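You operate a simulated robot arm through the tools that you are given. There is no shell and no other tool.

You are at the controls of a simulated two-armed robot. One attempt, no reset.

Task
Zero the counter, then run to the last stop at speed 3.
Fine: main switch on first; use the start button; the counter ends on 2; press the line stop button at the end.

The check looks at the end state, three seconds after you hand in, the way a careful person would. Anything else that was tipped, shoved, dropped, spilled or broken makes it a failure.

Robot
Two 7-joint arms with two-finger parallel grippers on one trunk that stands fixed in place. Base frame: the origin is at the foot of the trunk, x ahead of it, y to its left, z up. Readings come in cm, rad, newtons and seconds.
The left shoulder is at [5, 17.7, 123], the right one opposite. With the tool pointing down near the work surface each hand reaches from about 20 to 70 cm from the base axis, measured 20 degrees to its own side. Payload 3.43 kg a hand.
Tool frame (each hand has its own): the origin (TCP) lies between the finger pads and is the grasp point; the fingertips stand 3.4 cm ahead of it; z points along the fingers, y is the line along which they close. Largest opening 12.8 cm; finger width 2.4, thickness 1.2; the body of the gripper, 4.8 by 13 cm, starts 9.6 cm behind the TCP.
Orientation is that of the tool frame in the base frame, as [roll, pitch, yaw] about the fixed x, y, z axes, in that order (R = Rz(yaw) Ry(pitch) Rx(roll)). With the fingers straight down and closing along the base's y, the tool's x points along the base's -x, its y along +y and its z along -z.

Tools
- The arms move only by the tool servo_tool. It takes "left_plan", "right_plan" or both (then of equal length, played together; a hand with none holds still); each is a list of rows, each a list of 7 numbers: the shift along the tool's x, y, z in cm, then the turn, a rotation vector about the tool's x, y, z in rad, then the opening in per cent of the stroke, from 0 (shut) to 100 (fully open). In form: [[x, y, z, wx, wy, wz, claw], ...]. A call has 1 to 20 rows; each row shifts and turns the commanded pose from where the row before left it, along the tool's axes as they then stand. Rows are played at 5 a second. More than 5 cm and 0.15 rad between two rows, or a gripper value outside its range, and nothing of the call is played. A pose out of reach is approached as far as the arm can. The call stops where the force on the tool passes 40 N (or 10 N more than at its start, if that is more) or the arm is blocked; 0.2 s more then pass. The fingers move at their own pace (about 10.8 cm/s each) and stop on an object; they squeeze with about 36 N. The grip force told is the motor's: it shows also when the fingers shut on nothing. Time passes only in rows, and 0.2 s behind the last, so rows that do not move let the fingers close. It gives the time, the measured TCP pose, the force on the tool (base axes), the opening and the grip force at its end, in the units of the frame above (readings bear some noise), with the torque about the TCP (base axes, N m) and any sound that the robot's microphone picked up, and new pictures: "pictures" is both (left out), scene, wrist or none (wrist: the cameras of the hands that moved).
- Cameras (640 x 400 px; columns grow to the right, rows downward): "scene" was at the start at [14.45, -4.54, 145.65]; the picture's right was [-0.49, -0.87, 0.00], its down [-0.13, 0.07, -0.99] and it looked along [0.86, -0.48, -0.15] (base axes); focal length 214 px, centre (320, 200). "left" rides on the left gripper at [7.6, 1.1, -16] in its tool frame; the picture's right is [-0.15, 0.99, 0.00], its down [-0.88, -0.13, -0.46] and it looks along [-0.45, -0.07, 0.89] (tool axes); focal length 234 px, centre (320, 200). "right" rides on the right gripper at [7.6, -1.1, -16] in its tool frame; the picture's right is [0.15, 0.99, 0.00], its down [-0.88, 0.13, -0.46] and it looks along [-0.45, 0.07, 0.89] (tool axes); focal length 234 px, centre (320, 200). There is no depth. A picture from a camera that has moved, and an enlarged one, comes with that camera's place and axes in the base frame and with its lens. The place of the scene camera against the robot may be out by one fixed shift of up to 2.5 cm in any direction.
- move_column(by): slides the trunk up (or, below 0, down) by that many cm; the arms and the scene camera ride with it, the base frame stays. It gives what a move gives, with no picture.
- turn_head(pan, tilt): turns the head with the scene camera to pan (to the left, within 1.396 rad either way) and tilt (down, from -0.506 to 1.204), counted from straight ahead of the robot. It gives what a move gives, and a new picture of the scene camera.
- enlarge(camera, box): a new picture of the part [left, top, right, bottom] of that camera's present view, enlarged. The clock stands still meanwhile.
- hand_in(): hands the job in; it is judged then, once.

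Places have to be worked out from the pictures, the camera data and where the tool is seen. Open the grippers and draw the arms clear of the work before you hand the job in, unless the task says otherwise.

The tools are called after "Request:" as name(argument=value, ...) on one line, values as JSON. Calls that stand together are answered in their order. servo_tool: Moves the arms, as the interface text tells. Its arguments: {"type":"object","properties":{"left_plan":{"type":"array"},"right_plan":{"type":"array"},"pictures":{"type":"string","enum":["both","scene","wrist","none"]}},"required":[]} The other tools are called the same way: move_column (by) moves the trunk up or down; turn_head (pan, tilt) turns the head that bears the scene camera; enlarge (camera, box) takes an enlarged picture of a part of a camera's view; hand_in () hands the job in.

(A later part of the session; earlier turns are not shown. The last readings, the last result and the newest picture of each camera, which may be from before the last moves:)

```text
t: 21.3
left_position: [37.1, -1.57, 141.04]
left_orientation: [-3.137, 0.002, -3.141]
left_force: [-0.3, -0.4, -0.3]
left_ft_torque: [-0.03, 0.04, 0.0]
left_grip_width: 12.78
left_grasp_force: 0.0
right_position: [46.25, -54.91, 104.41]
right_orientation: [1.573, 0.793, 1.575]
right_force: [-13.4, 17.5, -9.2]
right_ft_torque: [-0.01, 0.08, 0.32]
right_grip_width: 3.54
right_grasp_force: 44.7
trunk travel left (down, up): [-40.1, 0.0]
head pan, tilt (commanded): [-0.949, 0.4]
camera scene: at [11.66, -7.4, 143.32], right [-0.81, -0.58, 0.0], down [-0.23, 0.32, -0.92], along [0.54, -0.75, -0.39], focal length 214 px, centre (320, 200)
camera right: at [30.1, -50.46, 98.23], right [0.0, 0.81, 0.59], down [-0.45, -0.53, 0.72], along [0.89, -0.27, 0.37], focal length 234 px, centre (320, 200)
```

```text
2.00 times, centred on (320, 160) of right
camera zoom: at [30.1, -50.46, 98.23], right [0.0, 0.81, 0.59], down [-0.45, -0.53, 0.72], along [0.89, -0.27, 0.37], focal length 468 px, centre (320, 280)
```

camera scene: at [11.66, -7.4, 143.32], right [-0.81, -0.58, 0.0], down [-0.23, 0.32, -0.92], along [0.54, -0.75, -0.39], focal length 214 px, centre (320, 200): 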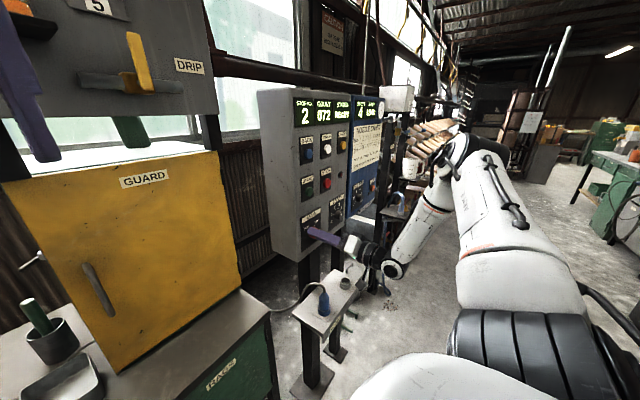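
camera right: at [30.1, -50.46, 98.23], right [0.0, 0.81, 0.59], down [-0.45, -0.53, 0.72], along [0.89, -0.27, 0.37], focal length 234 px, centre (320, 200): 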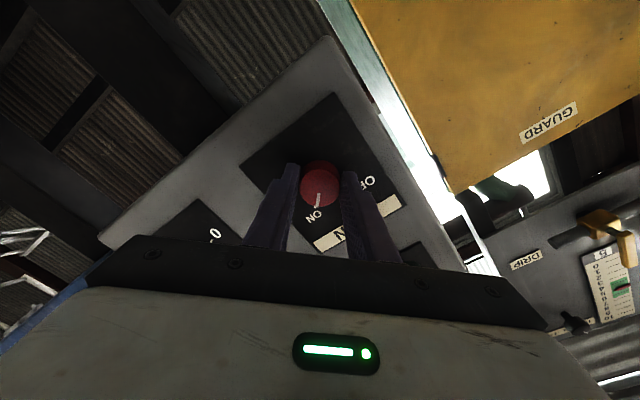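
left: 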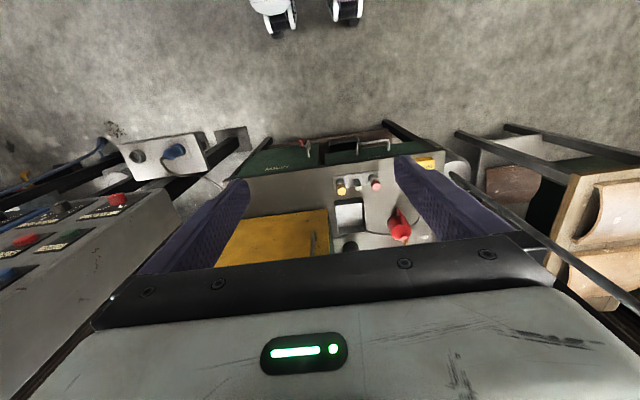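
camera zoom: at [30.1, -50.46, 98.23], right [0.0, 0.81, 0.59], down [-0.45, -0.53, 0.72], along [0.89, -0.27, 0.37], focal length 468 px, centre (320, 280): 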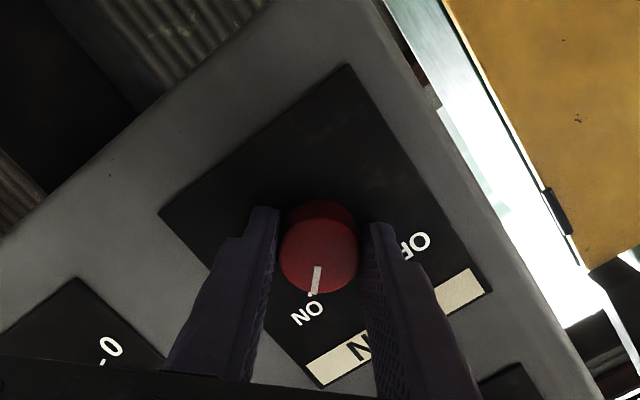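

MAIN is ON: the displays read STOP No. 2, COUNT 072, STATUS READY. I release, back off 5 cm, untwist the wrist and move across to face the SPEED knob.

Request:
servo_tool(right_plan=[[0, 0, 0, 0, 0, 0, 40], [0, 0, 0, 0, 0, 0, 50], [0, 0, -2.5, 0, 0, 0, 50], [0, 0, -2.5, 0, 0, 0, 50], [0, 0, 0, 0, 0, -0.131, 50], [0, 0, 0, 0, 0, -0.131, 50], [0, 0, 0, 0, 0, -0.131, 50], [0, 0, 0, 0, 0, -0.131, 50], [0, 0, 0, 0, 0, -0.131, 50], [0, 0, 0, 0, 0, -0.131, 50], [-0.1, -3.9, 0, 0, 0, 0, 50], [-0.1, -3.9, 0, 0, 0, 0, 50], [-0.1, -3.9, 0, 0, 0, 0, 50], [0, -3.9, 0, 0, 0, 0, 50], [0, 0, 0, 0, 0, -0.131, 50], [0, 0, 0, 0, 0, -0.131, 50], [0, 0, 0, 0, 0, -0.131, 50]], pictures="both")

Request:
enlarge(camera="right", box=[200, 60, 440, 260])

Request:
enlarge(camera="scene", box=[250, 70, 410, 290])

```text
t: 24.9
left_position: [37.19, -1.69, 141.12]
left_orientation: [-3.14, 0.003, 3.141]
left_force: [0.2, 0.5, 0.9]
left_ft_torque: [0.01, -0.01, 0.0]
left_grip_width: 12.78
left_grasp_force: 0.1
right_position: [41.17, -70.67, 105.0]
right_orientation: [-1.574, 1.164, -1.575]
right_force: [-0.4, 0.0, -0.5]
right_ft_torque: [0.0, 0.02, -0.02]
right_grip_width: 6.42
right_grasp_force: 0.0
trunk travel left (down, up): [-40.1, 0.0]
head pan, tilt (commanded): [-0.949, 0.4]
camera scene: at [11.76, -7.52, 143.3], right [-0.81, -0.58, 0.0], down [-0.23, 0.32, -0.92], along [0.54, -0.75, -0.39], focal length 214 px, centre (320, 200)
camera right: at [25.11, -74.65, 98.38], right [0.0, 0.85, -0.53], down [-0.45, 0.47, 0.76], along [0.89, 0.24, 0.39], focal length 234 px, centre (320, 200)
```

scene: 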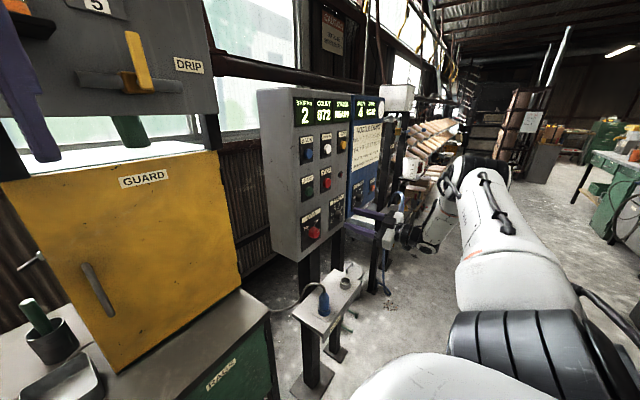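
right: 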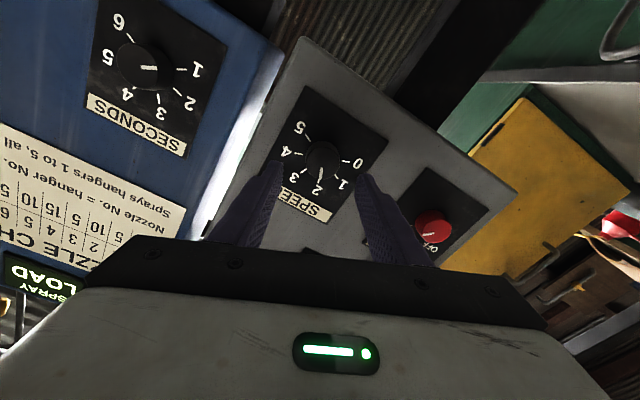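

```text
2.00 times, centred on (320, 160) of right
camera zoom: at [25.11, -74.65, 98.38], right [0.0, 0.85, -0.53], down [-0.45, 0.47, 0.76], along [0.89, 0.24, 0.39], focal length 468 px, centre (320, 280)
```

zoom: 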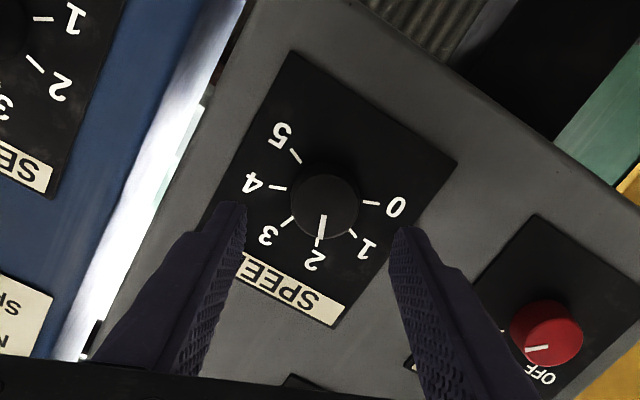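

```text
1.82 times, centred on (330, 180) of scene
camera zoom: at [11.76, -7.52, 143.3], right [-0.81, -0.58, 0.0], down [-0.23, 0.32, -0.92], along [0.54, -0.75, -0.39], focal length 390 px, centre (302, 236)
```

zoom: 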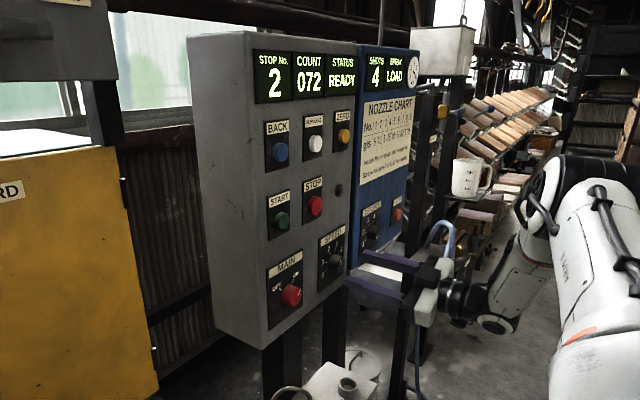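

SPEED reads 2 and the knob is on the tool axis. I advance 4.9 cm, then close on the knob.

Request:
servo_tool(right_plan=[[0, 0.1, 2, 0, 0, 0, 50], [0, 0, 1.5, 0, 0, 0, 50], [0, 0, 0.8, 0, 0, 0, 50], [0, 0, 0.5, 0, 0, 0, 50], [0, 0, 0, 0, 0, 0, 30], [0, 0, 0, 0, 0, 0, 20], [0, 0, 0, 0, 0, 0, 15], [0, 0, 0, 0, 0, 0, 15]], pictures="wrist")

Request:
enlarge(camera="right", box=[200, 60, 440, 260])

```text
t: 26.7
left_position: [37.27, -1.48, 140.96]
left_orientation: [-3.139, 0.0, 3.141]
left_force: [-0.8, 0.6, -0.6]
left_ft_torque: [-0.01, 0.0, 0.0]
left_grip_width: 12.82
left_grasp_force: 0.1
right_position: [46.09, -70.53, 104.81]
right_orientation: [-1.583, 1.166, -1.579]
right_force: [0.2, 17.4, -8.8]
right_ft_torque: [0.1, -0.3, 0.67]
right_grip_width: 3.54
right_grasp_force: 44.8
trunk travel left (down, up): [-40.1, 0.0]
head pan, tilt (commanded): [-0.949, 0.4]
camera right: at [30.01, -74.5, 98.4], right [-0.01, 0.85, -0.52], down [-0.45, 0.47, 0.76], along [0.89, 0.24, 0.38], focal length 234 px, centre (320, 200)
```

right: 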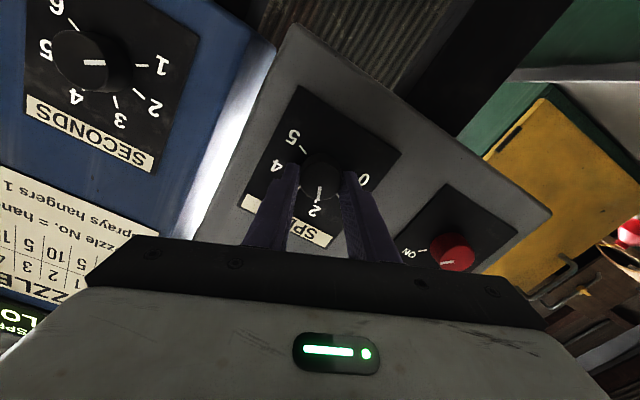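

```text
2.00 times, centred on (320, 160) of right
camera zoom: at [30.01, -74.5, 98.4], right [-0.01, 0.85, -0.52], down [-0.45, 0.47, 0.76], along [0.89, 0.24, 0.38], focal length 468 px, centre (320, 280)
```

zoom: 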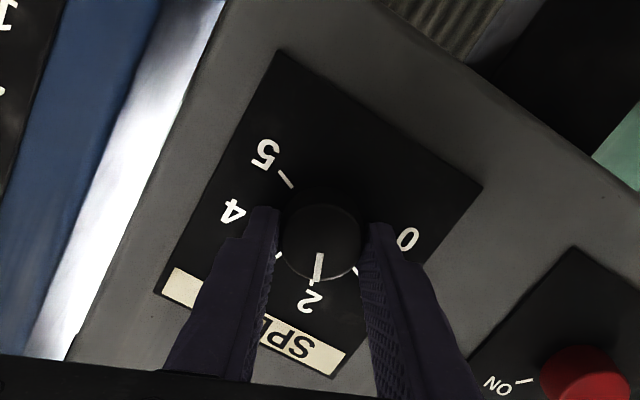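

Gripped; side force ~19 N along tool y, so I shift 0.2 cm to relieve it and then turn 45° clockwise to 3.

Request:
servo_tool(right_plan=[[0, 0.2, 0, 0, 0, 0, 15], [0, 0, 0, 0, 0, 0.131, 15], [0, 0, 0, 0, 0, 0.131, 15], [0, 0, 0, 0, 0, 0.131, 15], [0, 0, 0, 0, 0, 0.131, 15], [0, 0, 0, 0, 0, 0.131, 15], [0, 0, 0, 0, 0, 0.131, 15], [0, 0, 0, 0, 0, 0, 15]], pictures="both")

Request:
enlarge(camera="right", box=[200, 60, 440, 260])

```text
t: 28.5
left_position: [37.27, -1.8, 140.92]
left_orientation: [3.141, 0.001, -3.141]
left_force: [-1.6, 0.0, 0.1]
left_ft_torque: [0.01, 0.02, 0.02]
left_grip_width: 12.78
left_grasp_force: 0.0
right_position: [46.0, -70.63, 104.83]
right_orientation: [1.568, 1.186, 1.562]
right_force: [4.0, -15.0, 3.7]
right_ft_torque: [-0.04, 0.23, -0.82]
right_grip_width: 3.54
right_grasp_force: 45.1
trunk travel left (down, up): [-40.1, 0.0]
head pan, tilt (commanded): [-0.949, 0.4]
camera scene: at [11.78, -7.69, 143.29], right [-0.81, -0.58, 0.0], down [-0.23, 0.32, -0.92], along [0.54, -0.75, -0.39], focal length 214 px, centre (320, 200)
camera right: at [30.03, -68.8, 97.36], right [0.0, 0.97, 0.24], down [-0.46, -0.21, 0.86], along [0.89, -0.11, 0.44], focal length 234 px, centre (320, 200)
```

scene: 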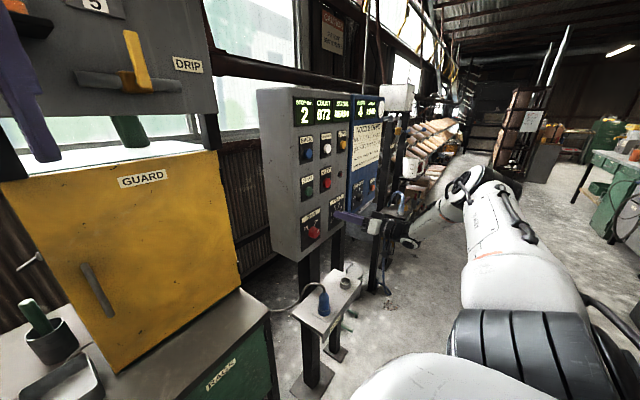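
right: 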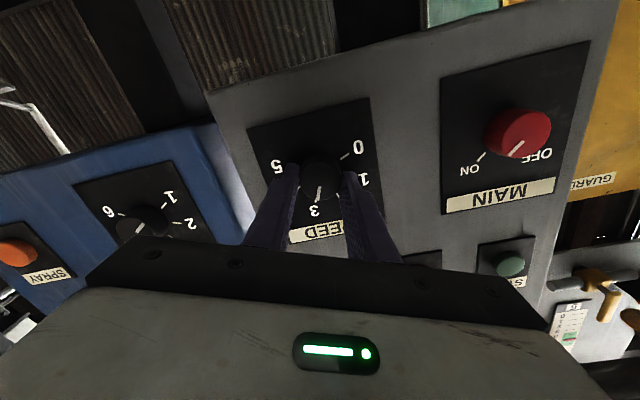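

```text
2.00 times, centred on (320, 160) of right
camera zoom: at [30.03, -68.8, 97.36], right [0.0, 0.97, 0.24], down [-0.46, -0.21, 0.86], along [0.89, -0.11, 0.44], focal length 468 px, centre (320, 280)
```

zoom: 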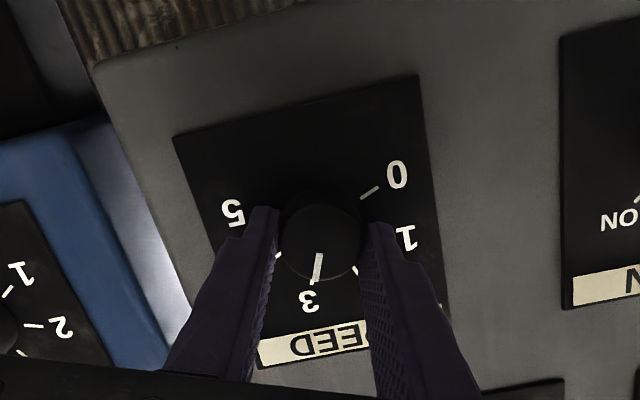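

The pointer now appears to aim at 3. I release, back away 5 cm and untwist to check it.

Request:
servo_tool(right_plan=[[0, -0.1, 0, 0, 0, 0, 40], [0, 0, 0, 0, 0, 0, 50], [0, 0, -2.5, 0, 0, 0, 50], [0, 0, -2.5, 0, 0, 0, 50], [0, 0, 0, 0, 0, -0.131, 50], [0, 0, 0, 0, 0, -0.131, 50], [0, 0, 0, 0, 0, -0.131, 50]], pictures="wrist")

Request:
enlarge(camera="right", box=[200, 60, 440, 260])

Request:
enlarge(camera="scene", box=[250, 70, 410, 290])

```text
t: 30.1
left_position: [37.18, -1.65, 141.0]
left_orientation: [-3.139, 0.002, 3.141]
left_force: [0.7, 1.0, 0.1]
left_ft_torque: [-0.02, 0.04, -0.01]
left_grip_width: 12.79
left_grasp_force: 0.0
right_position: [40.96, -70.34, 104.92]
right_orientation: [-1.666, 1.558, -1.665]
right_force: [0.0, 0.4, 0.3]
right_ft_torque: [-0.01, 0.01, -0.04]
right_grip_width: 6.4
right_grasp_force: 0.0
trunk travel left (down, up): [-40.1, 0.0]
head pan, tilt (commanded): [-0.949, 0.4]
camera right: at [24.98, -71.67, 97.26], right [0.0, 0.99, -0.16], down [-0.45, 0.14, 0.88], along [0.89, 0.07, 0.45], focal length 234 px, centre (320, 200)
```

right: 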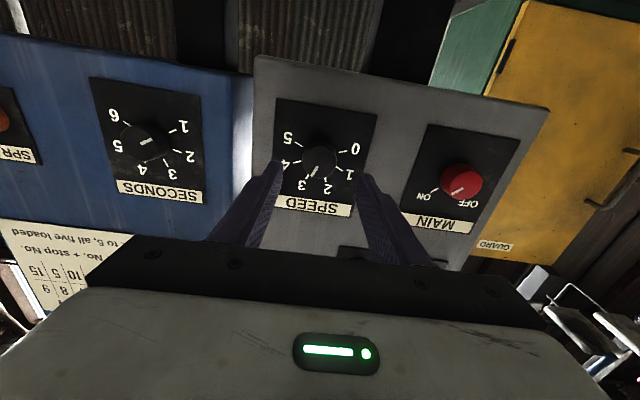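

```text
2.00 times, centred on (320, 160) of right
camera zoom: at [24.98, -71.67, 97.26], right [0.0, 0.99, -0.16], down [-0.45, 0.14, 0.88], along [0.89, 0.07, 0.45], focal length 468 px, centre (320, 280)
```

zoom: 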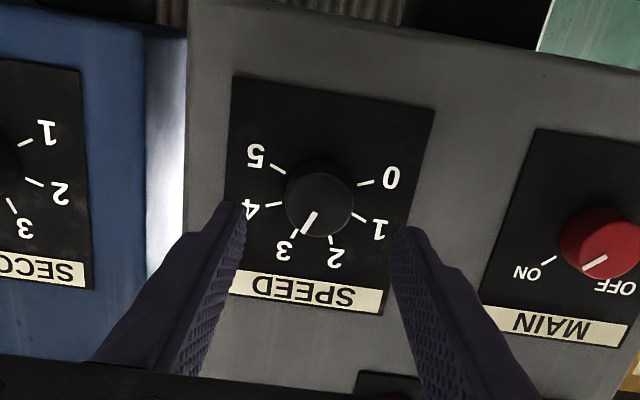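

```text
1.82 times, centred on (330, 180) of scene
camera zoom: at [11.76, -7.53, 143.3], right [-0.81, -0.58, 0.0], down [-0.23, 0.32, -0.92], along [0.54, -0.75, -0.39], focal length 390 px, centre (302, 236)
```

zoom: 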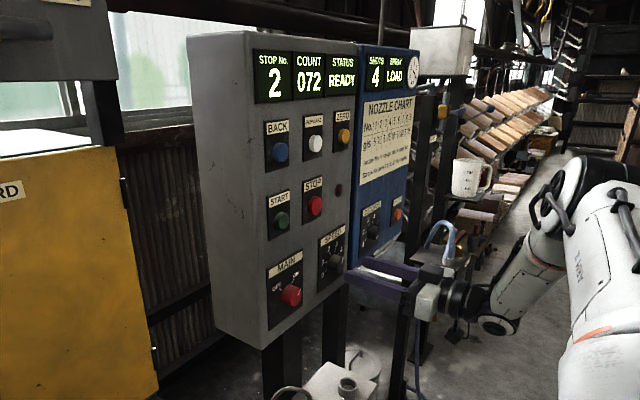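

SPEED is at 3 and MAIN at ON. Now I close the fingers and move up in front of ZERO (≈[49.6, −72.6, 130]).

Request:
servo_tool(right_plan=[[-4.2, -0.3, 0, 0, 0, 0, 30], [-4.2, -0.4, 0, 0, 0, 0, 10], [-4.2, -0.4, 0, 0, 0, 0, 0], [-4.2, -0.4, 0, 0, 0, 0, 0], [-4.2, -0.4, 0, 0, 0, 0, 0], [-4.1, -0.4, 0, 0, 0, 0, 0]], pictures="both")

Request:
enlarge(camera="right", box=[200, 60, 440, 260])

Request:
enlarge(camera="scene", box=[250, 70, 410, 290])

```text
t: 31.5
left_position: [37.18, -1.6, 141.06]
left_orientation: [-3.139, 0.002, -3.141]
left_force: [0.1, -0.4, -0.8]
left_ft_torque: [0.0, 0.01, 0.01]
left_grip_width: 12.81
left_grasp_force: 0.1
right_position: [40.85, -72.38, 129.99]
right_orientation: [-1.634, 1.561, -1.638]
right_force: [-0.5, 0.4, 0.3]
right_ft_torque: [-0.02, 0.01, -0.02]
right_grip_width: 0.01
right_grasp_force: 33.3
trunk travel left (down, up): [-40.1, 0.0]
head pan, tilt (commanded): [-0.949, 0.4]
camera scene: at [11.74, -7.46, 143.31], right [-0.81, -0.58, 0.0], down [-0.23, 0.32, -0.92], along [0.54, -0.75, -0.39], focal length 214 px, centre (320, 200)
camera right: at [24.84, -73.59, 122.49], right [0.0, 0.99, -0.16], down [-0.45, 0.14, 0.88], along [0.89, 0.07, 0.45], focal length 234 px, centre (320, 200)
```

scene: 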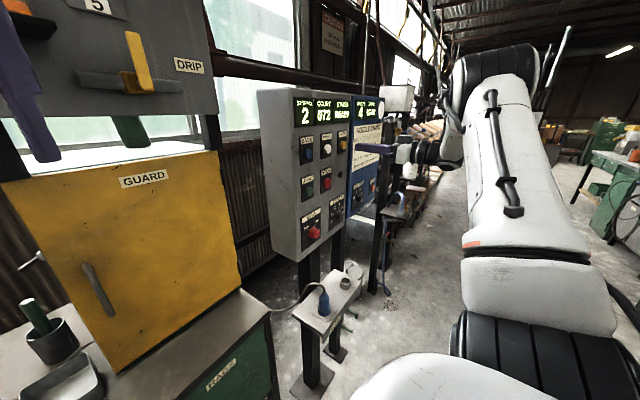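
right: 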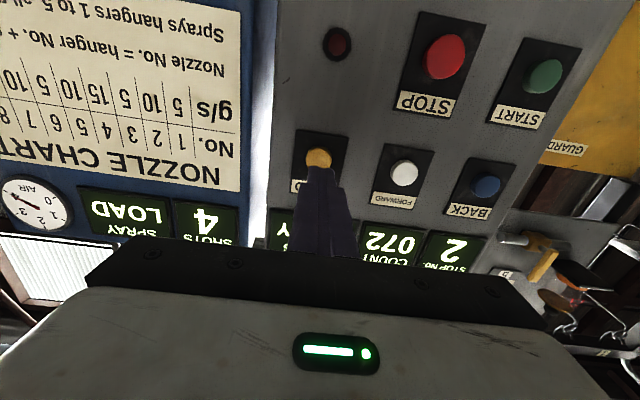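

```text
2.00 times, centred on (320, 160) of right
camera zoom: at [24.84, -73.59, 122.49], right [0.0, 0.99, -0.16], down [-0.45, 0.14, 0.88], along [0.89, 0.07, 0.45], focal length 468 px, centre (320, 280)
```

zoom: 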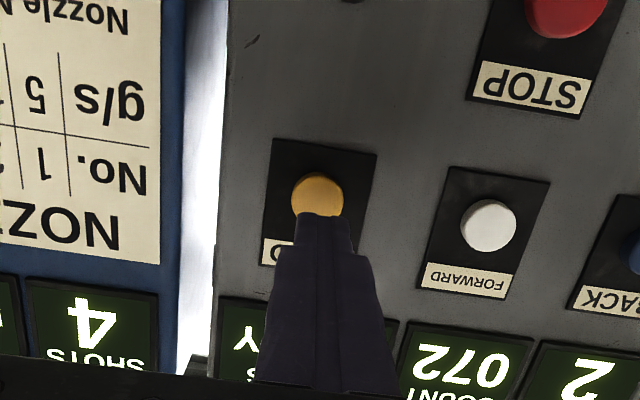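

```text
1.82 times, centred on (330, 180) of scene
camera zoom: at [11.74, -7.46, 143.31], right [-0.81, -0.58, 0.0], down [-0.23, 0.32, -0.92], along [0.54, -0.75, -0.39], focal length 390 px, centre (302, 236)
```

zoom: 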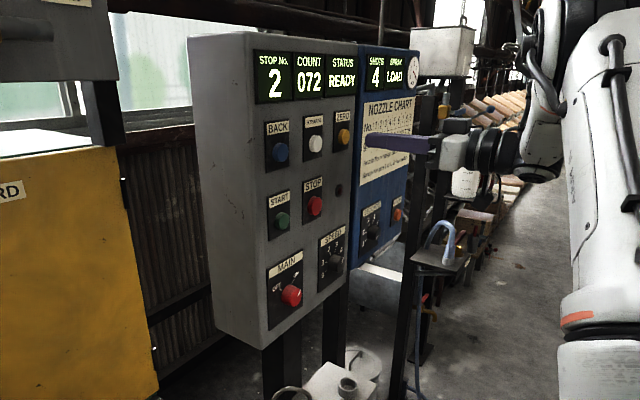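

ZERO's centre works out at y≈−72.6, z≈129.9, close to the fingertip line. I advance 4 cm to be just short of it.

Request:
servo_tool(right_plan=[[0.1, -0.2, 1.5, 0, 0, 0, 0], [0, 0, 1.5, 0, 0, 0, 0], [0, 0, 1.0, 0, 0, 0, 0]], pictures="both")

Request:
enlarge(camera="scene", box=[280, 80, 400, 180])

Request:
enlarge(camera="right", box=[200, 60, 440, 260])

```text
t: 32.3
left_position: [37.22, -1.59, 141.04]
left_orientation: [-3.141, 0.001, 3.141]
left_force: [1.0, 0.5, 0.3]
left_ft_torque: [0.0, 0.01, 0.03]
left_grip_width: 12.78
left_grasp_force: 0.1
right_position: [45.1, -72.84, 129.77]
right_orientation: [-1.737, 1.558, -1.738]
right_force: [0.8, -0.1, -0.6]
right_ft_torque: [0.0, -0.01, 0.02]
right_grip_width: 0.0
right_grasp_force: 32.9
trunk travel left (down, up): [-40.1, 0.0]
head pan, tilt (commanded): [-0.949, 0.4]
camera scene: at [11.78, -7.54, 143.3], right [-0.81, -0.58, 0.0], down [-0.23, 0.32, -0.92], along [0.54, -0.75, -0.39], focal length 214 px, centre (320, 200)
camera right: at [29.07, -74.05, 122.23], right [0.0, 0.99, -0.16], down [-0.45, 0.14, 0.88], along [0.89, 0.07, 0.45], focal length 234 px, centre (320, 200)
```

scene: 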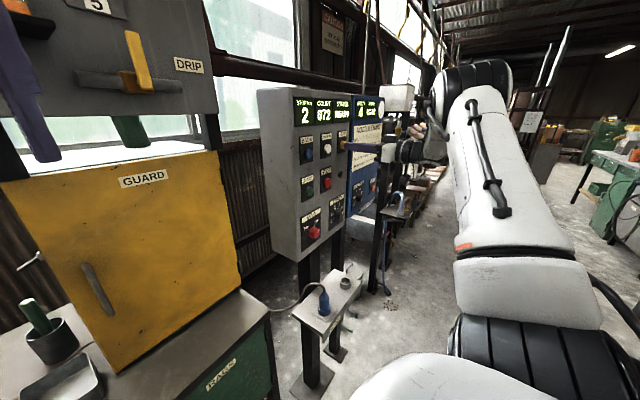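
right: 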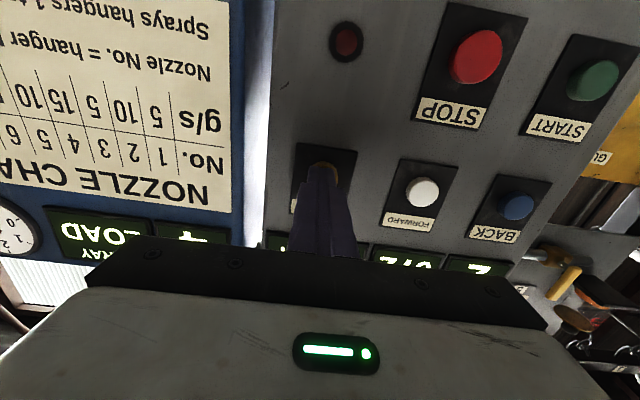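

```text
4.00 times, centred on (340, 130) of scene
camera zoom: at [11.78, -7.54, 143.3], right [-0.81, -0.58, 0.0], down [-0.23, 0.32, -0.92], along [0.54, -0.75, -0.39], focal length 858 px, centre (240, 480)
```

zoom: 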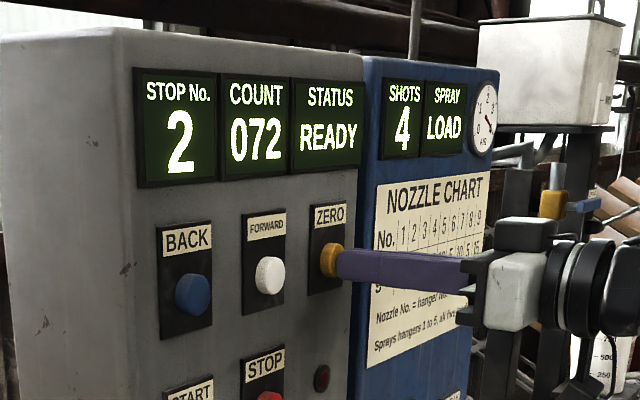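

```text
2.00 times, centred on (320, 160) of right
camera zoom: at [29.07, -74.05, 122.23], right [0.0, 0.99, -0.16], down [-0.45, 0.14, 0.88], along [0.89, 0.07, 0.45], focal length 468 px, centre (320, 280)
```

zoom: 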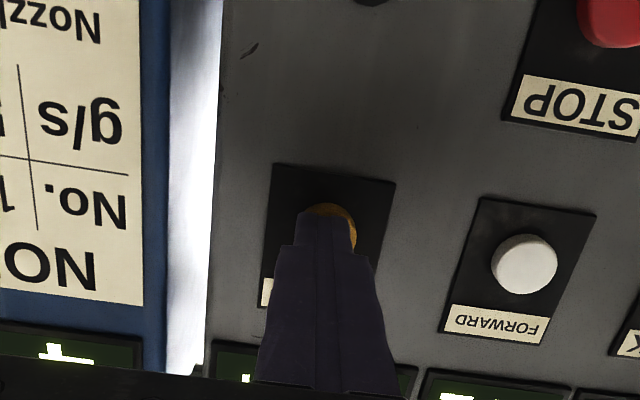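

The fingertip is right at the ZERO button's face. I press in gently.

Request:
servo_tool(right_plan=[[0, 0.15, 0.3, 0, 0, 0, 0], [0, 0, 0.3, 0, 0, 0, 0]], pictures="scene")

Request:
enlarge(camera="scene", box=[280, 80, 400, 180])

```text
t: 32.9
left_position: [37.17, -1.67, 141.0]
left_orientation: [-3.14, 0.002, 3.141]
left_force: [0.1, -0.8, 0.2]
left_ft_torque: [-0.02, 0.02, -0.02]
left_grip_width: 12.81
left_grasp_force: 0.0
right_position: [45.68, -72.59, 129.78]
right_orientation: [-1.654, 1.56, -1.656]
right_force: [-2.8, -1.9, 1.1]
right_ft_torque: [0.0, -0.03, -0.04]
right_grip_width: 0.02
right_grasp_force: 33.2
trunk travel left (down, up): [-40.1, 0.0]
head pan, tilt (commanded): [-0.949, 0.4]
heard: click
camera scene: at [11.7, -7.56, 143.31], right [-0.81, -0.58, 0.0], down [-0.23, 0.32, -0.92], along [0.54, -0.75, -0.39], focal length 214 px, centre (320, 200)
```

scene: 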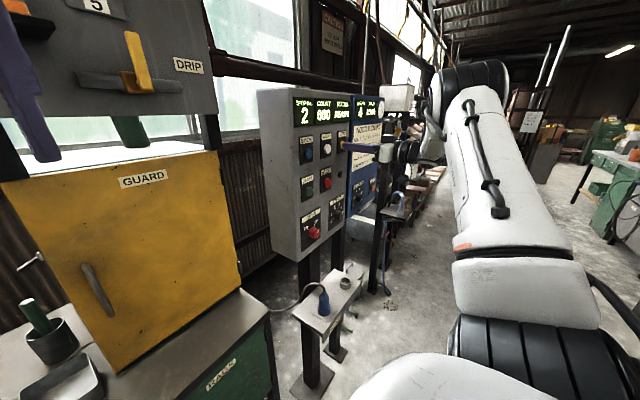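

```text
4.00 times, centred on (340, 130) of scene
camera zoom: at [11.7, -7.56, 143.31], right [-0.81, -0.58, 0.0], down [-0.23, 0.32, -0.92], along [0.54, -0.75, -0.39], focal length 858 px, centre (240, 480)
```

zoom: 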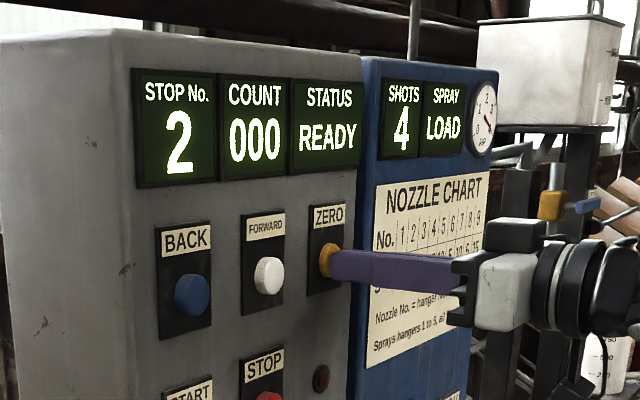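

A click was heard and COUNT is 000. I back off from ZERO and, before starting the line, check where the hangers run relative to my left hand.

Request:
servo_tool(right_plan=[[0, 0, -2, 0, 0, 0, 0], [0, 0, -2, 0, 0, 0, 0]], pictures="none")

Request:
turn_head(pan=0.45, tilt=-0.1)

Request:
turn_head(pan=0.1, tilt=-0.45)

Request:
turn_head(pan=-0.75, tilt=-0.35)

```text
t: 33.5
left_position: [37.2, -1.81, 141.02]
left_orientation: [-3.14, 0.002, 3.14]
left_force: [0.4, 0.4, 0.1]
left_ft_torque: [-0.01, -0.01, 0.02]
left_grip_width: 12.81
left_grasp_force: 0.1
right_position: [41.68, -72.42, 129.73]
right_orientation: [-1.673, 1.56, -1.675]
right_force: [-0.3, 0.3, 0.0]
right_ft_torque: [0.04, 0.01, 0.02]
right_grip_width: 0.01
right_grasp_force: 32.9
trunk travel left (down, up): [-40.1, 0.0]
head pan, tilt (commanded): [-0.949, 0.4]
```

```text
t: 35.1
left_position: [37.34, -1.78, 141.06]
left_orientation: [-3.14, 0.0, -3.141]
left_force: [-0.2, -0.2, -0.7]
left_ft_torque: [0.01, -0.02, 0.02]
left_grip_width: 12.8
left_grasp_force: 0.0
right_position: [41.84, -72.39, 129.69]
right_orientation: [-1.706, 1.559, -1.705]
right_force: [-1.4, 0.1, 0.2]
right_ft_torque: [-0.01, -0.01, -0.04]
right_grip_width: 0.0
right_grasp_force: 33.0
trunk travel left (down, up): [-40.1, 0.0]
head pan, tilt (commanded): [0.45, -0.099]
camera scene: at [14.21, 3.78, 147.88], right [0.43, -0.9, 0.0], down [0.09, 0.04, -1.0], along [0.9, 0.43, 0.1], focal length 214 px, centre (320, 200)
```

scene: 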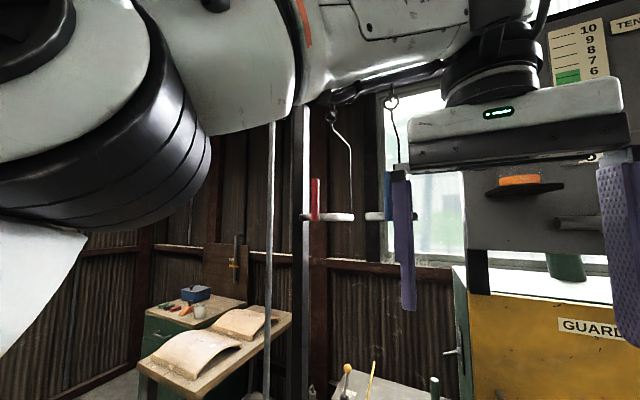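

```text
t: 35.9
left_position: [37.18, -1.68, 141.0]
left_orientation: [-3.139, 0.002, -3.14]
left_force: [0.0, 0.1, -0.5]
left_ft_torque: [0.03, -0.02, -0.03]
left_grip_width: 12.83
left_grasp_force: 0.2
right_position: [41.7, -72.42, 129.67]
right_orientation: [-1.702, 1.56, -1.705]
right_force: [-0.3, 0.4, -0.7]
right_ft_torque: [0.04, -0.02, 0.02]
right_grip_width: 0.0
right_grasp_force: 33.2
trunk travel left (down, up): [-40.1, 0.0]
head pan, tilt (commanded): [0.099, -0.45]
camera scene: at [13.36, 0.69, 150.66], right [0.1, -0.99, 0.0], down [0.43, 0.04, -0.9], along [0.9, 0.09, 0.43], focal length 214 px, centre (320, 200)
```

scene: 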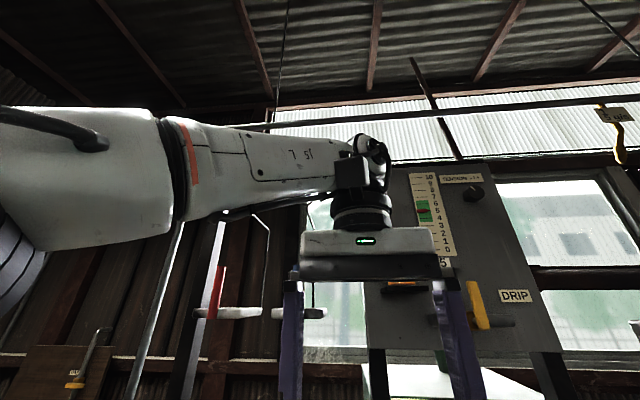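

```text
t: 37.1
left_position: [37.31, -1.68, 141.04]
left_orientation: [-3.139, 0.001, 3.141]
left_force: [0.0, -0.8, -0.1]
left_ft_torque: [0.05, 0.02, 0.0]
left_grip_width: 12.78
left_grasp_force: 0.0
right_position: [41.8, -72.42, 129.71]
right_orientation: [-1.698, 1.557, -1.699]
right_force: [-0.2, -0.1, -0.1]
right_ft_torque: [0.04, 0.0, 0.01]
right_grip_width: 0.0
right_grasp_force: 32.4
trunk travel left (down, up): [-40.1, 0.0]
head pan, tilt (commanded): [-0.75, -0.351]
camera scene: at [11.92, -5.18, 149.94], right [-0.68, -0.73, 0.0], down [0.25, -0.23, -0.94], along [0.69, -0.64, 0.34], focal length 214 px, centre (320, 200)
```

scene: 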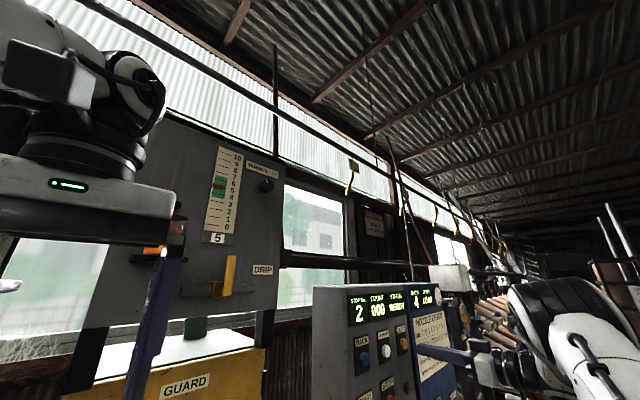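

I'll enlarge the overhead rail and hangers to judge where the line moves.

Request:
enlarge(camera="scene", box=[330, 130, 530, 300])

Request:
turn_head(pan=-1.1, tilt=-0.1)

Request:
enlarge(camera="scene", box=[200, 50, 480, 300])

```text
2.35 times, centred on (430, 215) of scene
camera zoom: at [11.92, -5.18, 149.94], right [-0.68, -0.73, 0.0], down [0.25, -0.23, -0.94], along [0.69, -0.64, 0.34], focal length 505 px, centre (61, 165)
```

zoom: 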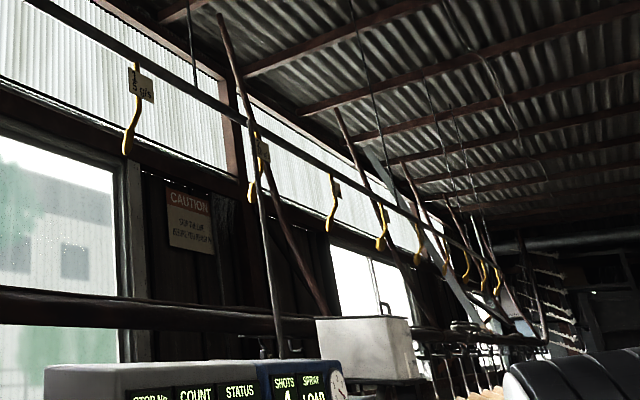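

```text
t: 37.9
left_position: [37.21, -1.73, 141.02]
left_orientation: [-3.139, 0.002, 3.141]
left_force: [0.2, -0.1, 0.5]
left_ft_torque: [0.0, -0.03, 0.03]
left_grip_width: 12.82
left_grasp_force: 0.0
right_position: [41.69, -72.48, 129.67]
right_orientation: [-1.698, 1.559, -1.698]
right_force: [0.4, -0.1, 0.1]
right_ft_torque: [-0.02, 0.02, -0.01]
right_grip_width: 0.01
right_grasp_force: 32.6
trunk travel left (down, up): [-40.1, 0.0]
head pan, tilt (commanded): [-1.1, -0.099]
camera scene: at [10.32, -7.76, 147.89], right [-0.89, -0.45, 0.0], down [0.05, -0.09, -0.99], along [0.45, -0.89, 0.1], focal length 214 px, centre (320, 200)
```

scene: 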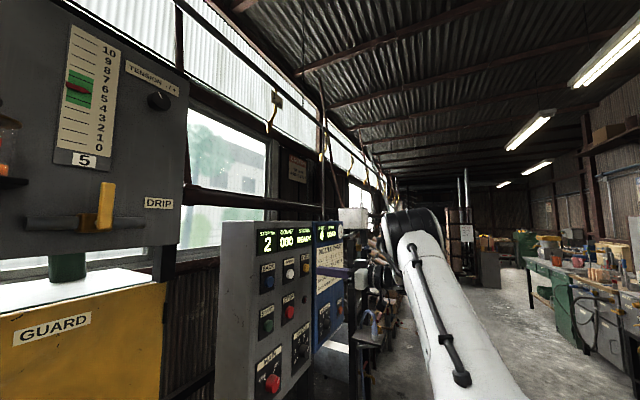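

```text
1.60 times, centred on (340, 175) of scene
camera zoom: at [10.32, -7.76, 147.89], right [-0.89, -0.45, 0.0], down [0.05, -0.09, -0.99], along [0.45, -0.89, 0.1], focal length 343 px, centre (288, 240)
```

zoom: 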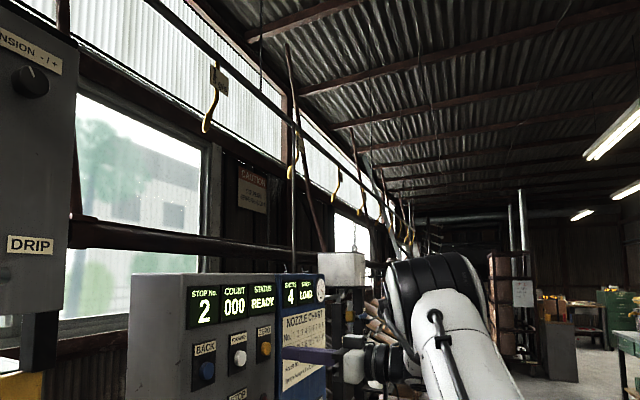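

The hangers and rail run behind the panel (x ≳ 60), clear of both hands. I turn the head back to watch the displays and move the closed right hand in front of START (≈y −53.5, z 118.8).

Request:
turn_head(pan=-0.95, tilt=0.1)

Request:
servo_tool(right_plan=[[2.18, 3.78, 0, 0, 0, 0, 0], [2.18, 3.78, 0, 0, 0, 0, 0], [2.18, 3.78, 0, 0, 0, 0, 0], [2.18, 3.78, 0, 0, 0, 0, 0], [2.18, 3.78, 0, 0, 0, 0, 0], [0, 0, 2, 0, 0, 0, 0]], pictures="both")

Request:
enlarge(camera="right", box=[200, 60, 440, 260])

Request:
enlarge(camera="scene", box=[240, 130, 440, 300])

```text
t: 38.6
left_position: [37.32, -1.63, 141.01]
left_orientation: [-3.14, 0.001, 3.14]
left_force: [-0.9, 0.1, -0.1]
left_ft_torque: [0.01, -0.01, 0.02]
left_grip_width: 12.78
left_grasp_force: 0.0
right_position: [41.75, -72.47, 129.76]
right_orientation: [-1.699, 1.56, -1.703]
right_force: [0.4, 0.3, 1.2]
right_ft_torque: [0.01, 0.01, -0.02]
right_grip_width: 0.0
right_grasp_force: 33.1
trunk travel left (down, up): [-40.1, 0.0]
head pan, tilt (commanded): [-0.949, 0.099]
camera scene: at [11.72, -7.48, 146.1], right [-0.81, -0.58, 0.0], down [-0.06, 0.08, -1.0], along [0.58, -0.81, -0.1], focal length 214 px, centre (320, 200)
```

scene: 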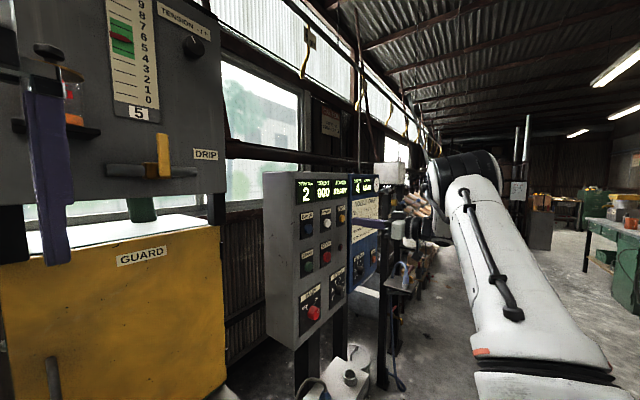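

```text
t: 40.0
left_position: [37.25, -1.76, 141.02]
left_orientation: [-3.139, 0.0, 3.141]
left_force: [0.0, -0.5, -0.6]
left_ft_torque: [-0.01, -0.02, -0.01]
left_grip_width: 12.77
left_grasp_force: 0.1
right_position: [43.89, -53.63, 118.57]
right_orientation: [-1.734, 1.559, -1.734]
right_force: [-0.5, -0.7, 1.1]
right_ft_torque: [0.02, 0.0, -0.02]
right_grip_width: 0.0
right_grasp_force: 32.8
trunk travel left (down, up): [-40.1, 0.0]
head pan, tilt (commanded): [-0.949, 0.099]
camera scene: at [11.75, -7.49, 146.09], right [-0.81, -0.58, 0.0], down [-0.06, 0.08, -0.99], along [0.58, -0.81, -0.1], focal length 214 px, centre (320, 200)
camera right: at [27.76, -54.85, 111.08], right [0.0, 0.99, -0.16], down [-0.45, 0.14, 0.88], along [0.89, 0.07, 0.45], focal length 234 px, centre (320, 200)
```

scene: 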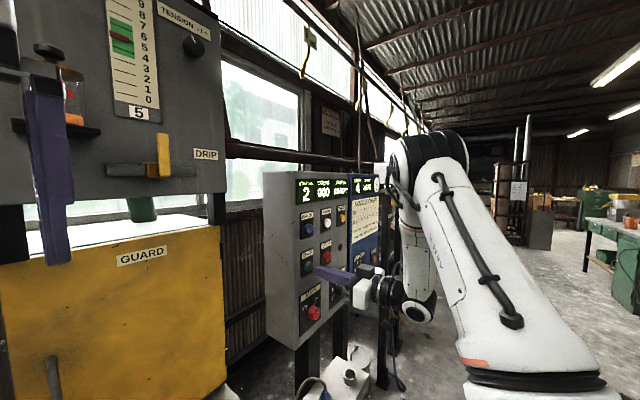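
right: 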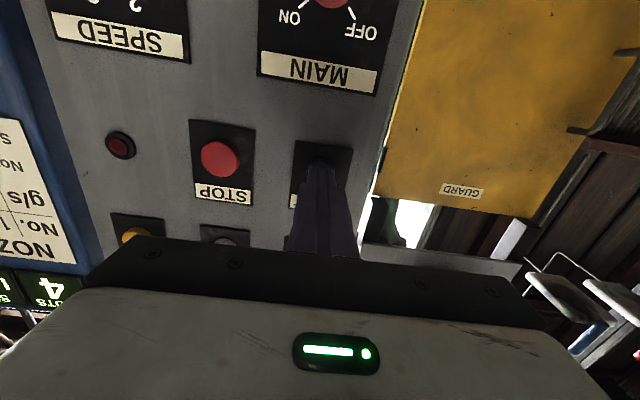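

```text
2.00 times, centred on (320, 160) of right
camera zoom: at [27.76, -54.85, 111.08], right [0.0, 0.99, -0.16], down [-0.45, 0.14, 0.88], along [0.89, 0.07, 0.45], focal length 468 px, centre (320, 280)
```

zoom: 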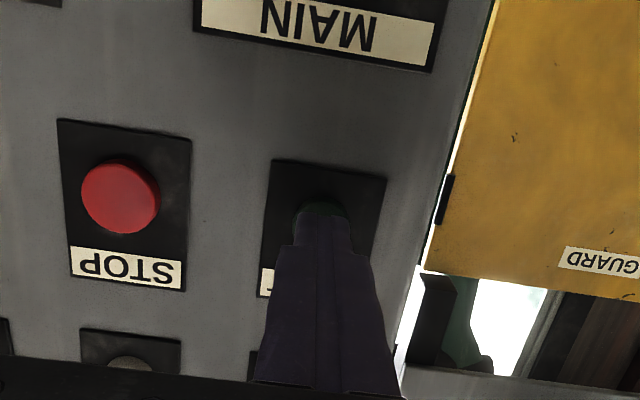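

```text
2.35 times, centred on (340, 215) of scene
camera zoom: at [11.75, -7.49, 146.09], right [-0.81, -0.58, 0.0], down [-0.06, 0.08, -0.99], along [0.58, -0.81, -0.1], focal length 505 px, centre (273, 165)
```

zoom: 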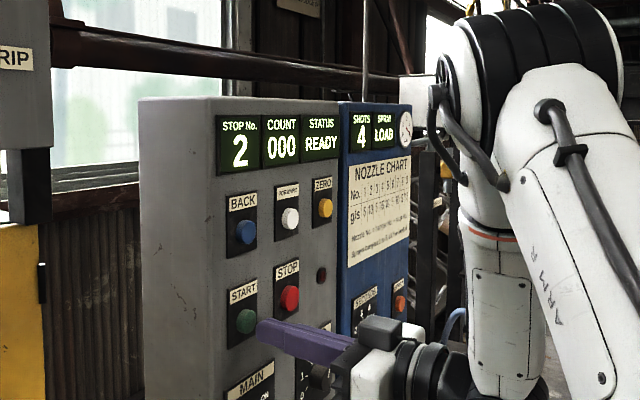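

START is right ahead of the closed fingertips; displays visible (2 / 000 / READY). I press START now.

Request:
servo_tool(right_plan=[[0, 0, 1.0, 0, 0, 0, 0], [0, 0, 0.6, 0, 0, 0, 0], [0, 0, 0.3, 0, 0, 0, 0]], pictures="scene")

Request:
enlarge(camera="scene", box=[240, 130, 440, 300])

```text
t: 40.8
left_position: [37.16, -1.8, 140.99]
left_orientation: [-3.141, 0.002, -3.141]
left_force: [-0.3, 0.6, 0.0]
left_ft_torque: [-0.04, 0.02, 0.0]
left_grip_width: 12.81
left_grasp_force: 0.1
right_position: [45.49, -53.78, 118.6]
right_orientation: [-1.681, 1.56, -1.681]
right_force: [-2.3, 1.0, 0.4]
right_ft_torque: [-0.03, -0.01, 0.01]
right_grip_width: 0.02
right_grasp_force: 33.1
trunk travel left (down, up): [-40.1, 0.0]
head pan, tilt (commanded): [-0.949, 0.099]
heard: click
camera scene: at [11.69, -7.48, 146.1], right [-0.81, -0.58, 0.0], down [-0.06, 0.08, -1.0], along [0.58, -0.81, -0.1], focal length 214 px, centre (320, 200)
```

scene: 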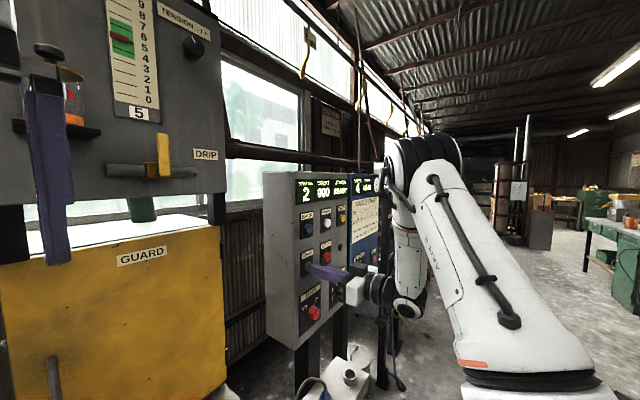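

```text
2.35 times, centred on (340, 215) of scene
camera zoom: at [11.69, -7.48, 146.1], right [-0.81, -0.58, 0.0], down [-0.06, 0.08, -1.0], along [0.58, -0.81, -0.1], focal length 505 px, centre (273, 165)
```

zoom: 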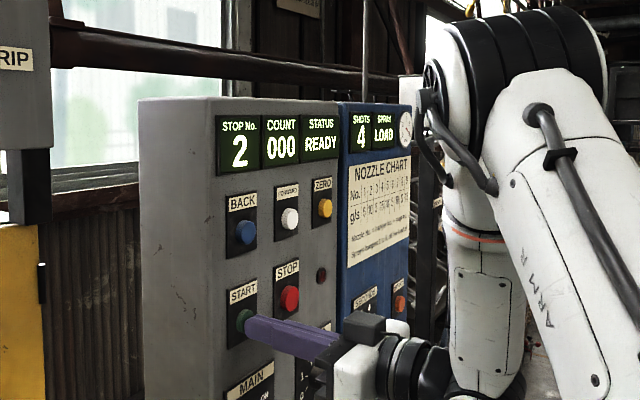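

Click heard, but STATUS still says READY (could lag). I hold for one short row and look again.

Request:
servo_tool(right_plan=[[0, 0, 0, 0, 0, 0, 0]], pictures="scene")

Request:
enlarge(camera="scene", box=[240, 130, 440, 300])

```text
t: 41.2
left_position: [37.28, -1.73, 141.02]
left_orientation: [-3.139, 0.002, -3.141]
left_force: [0.2, -0.6, -0.3]
left_ft_torque: [0.02, -0.01, -0.04]
left_grip_width: 12.79
left_grasp_force: 0.0
right_position: [45.42, -53.77, 118.61]
right_orientation: [-1.692, 1.559, -1.692]
right_force: [-2.2, 1.4, -0.4]
right_ft_torque: [0.03, 0.0, 0.08]
right_grip_width: 0.01
right_grasp_force: 32.8
trunk travel left (down, up): [-40.1, 0.0]
head pan, tilt (commanded): [-0.949, 0.099]
camera scene: at [11.69, -7.48, 146.1], right [-0.81, -0.58, 0.0], down [-0.06, 0.08, -1.0], along [0.58, -0.81, -0.1], focal length 214 px, centre (320, 200)
```

scene: 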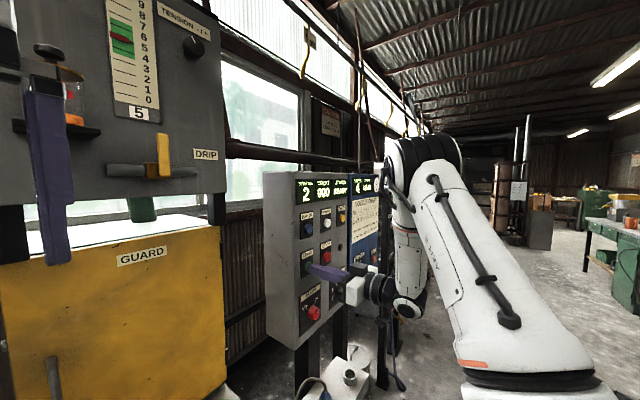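

```text
2.35 times, centred on (340, 215) of scene
camera zoom: at [11.69, -7.48, 146.1], right [-0.81, -0.58, 0.0], down [-0.06, 0.08, -1.0], along [0.58, -0.81, -0.1], focal length 505 px, centre (273, 165)
```

zoom: 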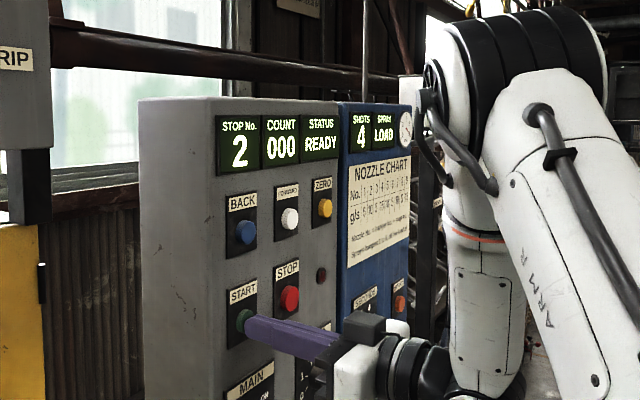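

Still READY. I press slightly deeper (0.3 cm) to be sure the button is fully down.

Request:
servo_tool(right_plan=[[0, 0, 0.3, 0, 0, 0, 0]], pictures="scene")

Request:
enlarge(camera="scene", box=[240, 130, 440, 300])

Request:
enlarge(camera="right", box=[200, 60, 440, 260])

```text
t: 41.6
left_position: [37.2, -1.72, 140.94]
left_orientation: [-3.14, 0.001, -3.141]
left_force: [-0.5, 0.3, 0.3]
left_ft_torque: [0.0, 0.01, -0.01]
left_grip_width: 12.78
left_grasp_force: 0.1
right_position: [45.87, -53.7, 118.63]
right_orientation: [-1.668, 1.56, -1.671]
right_force: [-4.3, 0.5, 0.0]
right_ft_torque: [-0.02, 0.01, -0.01]
right_grip_width: 0.0
right_grasp_force: 32.9
trunk travel left (down, up): [-40.1, 0.0]
head pan, tilt (commanded): [-0.949, 0.099]
camera scene: at [11.65, -7.49, 146.1], right [-0.81, -0.58, 0.0], down [-0.06, 0.08, -1.0], along [0.58, -0.81, -0.1], focal length 214 px, centre (320, 200)
```

scene: 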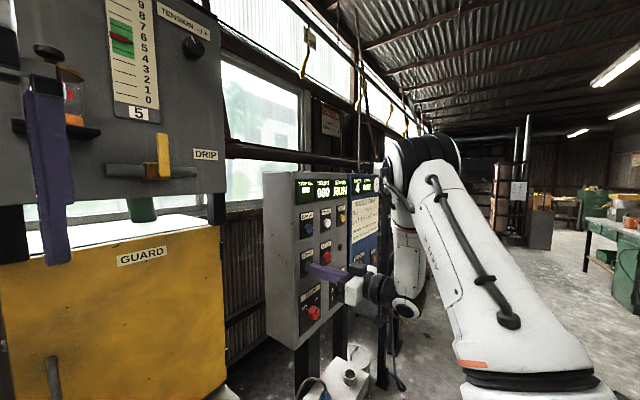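

```text
2.35 times, centred on (340, 215) of scene
camera zoom: at [11.65, -7.49, 146.1], right [-0.81, -0.58, 0.0], down [-0.06, 0.08, -1.0], along [0.58, -0.81, -0.1], focal length 505 px, centre (273, 165)
```

zoom: 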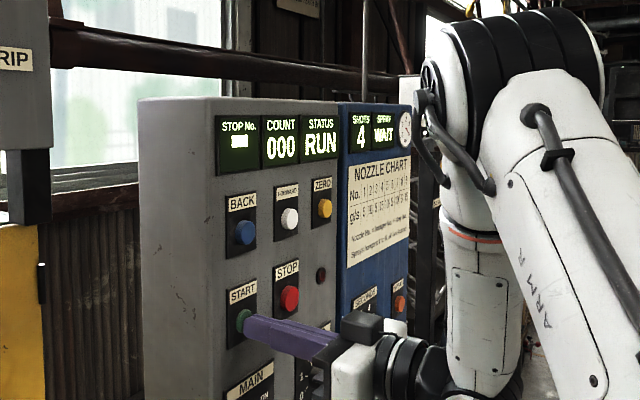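

```text
2.00 times, centred on (320, 160) of right
camera zoom: at [29.74, -54.96, 111.08], right [0.0, 0.99, -0.16], down [-0.45, 0.14, 0.88], along [0.89, 0.07, 0.45], focal length 468 px, centre (320, 280)
```

zoom: 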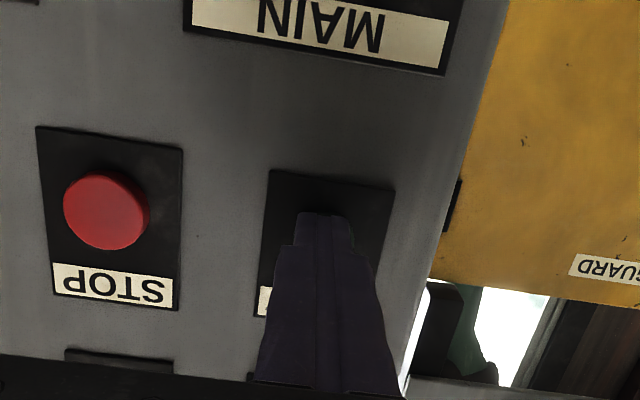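

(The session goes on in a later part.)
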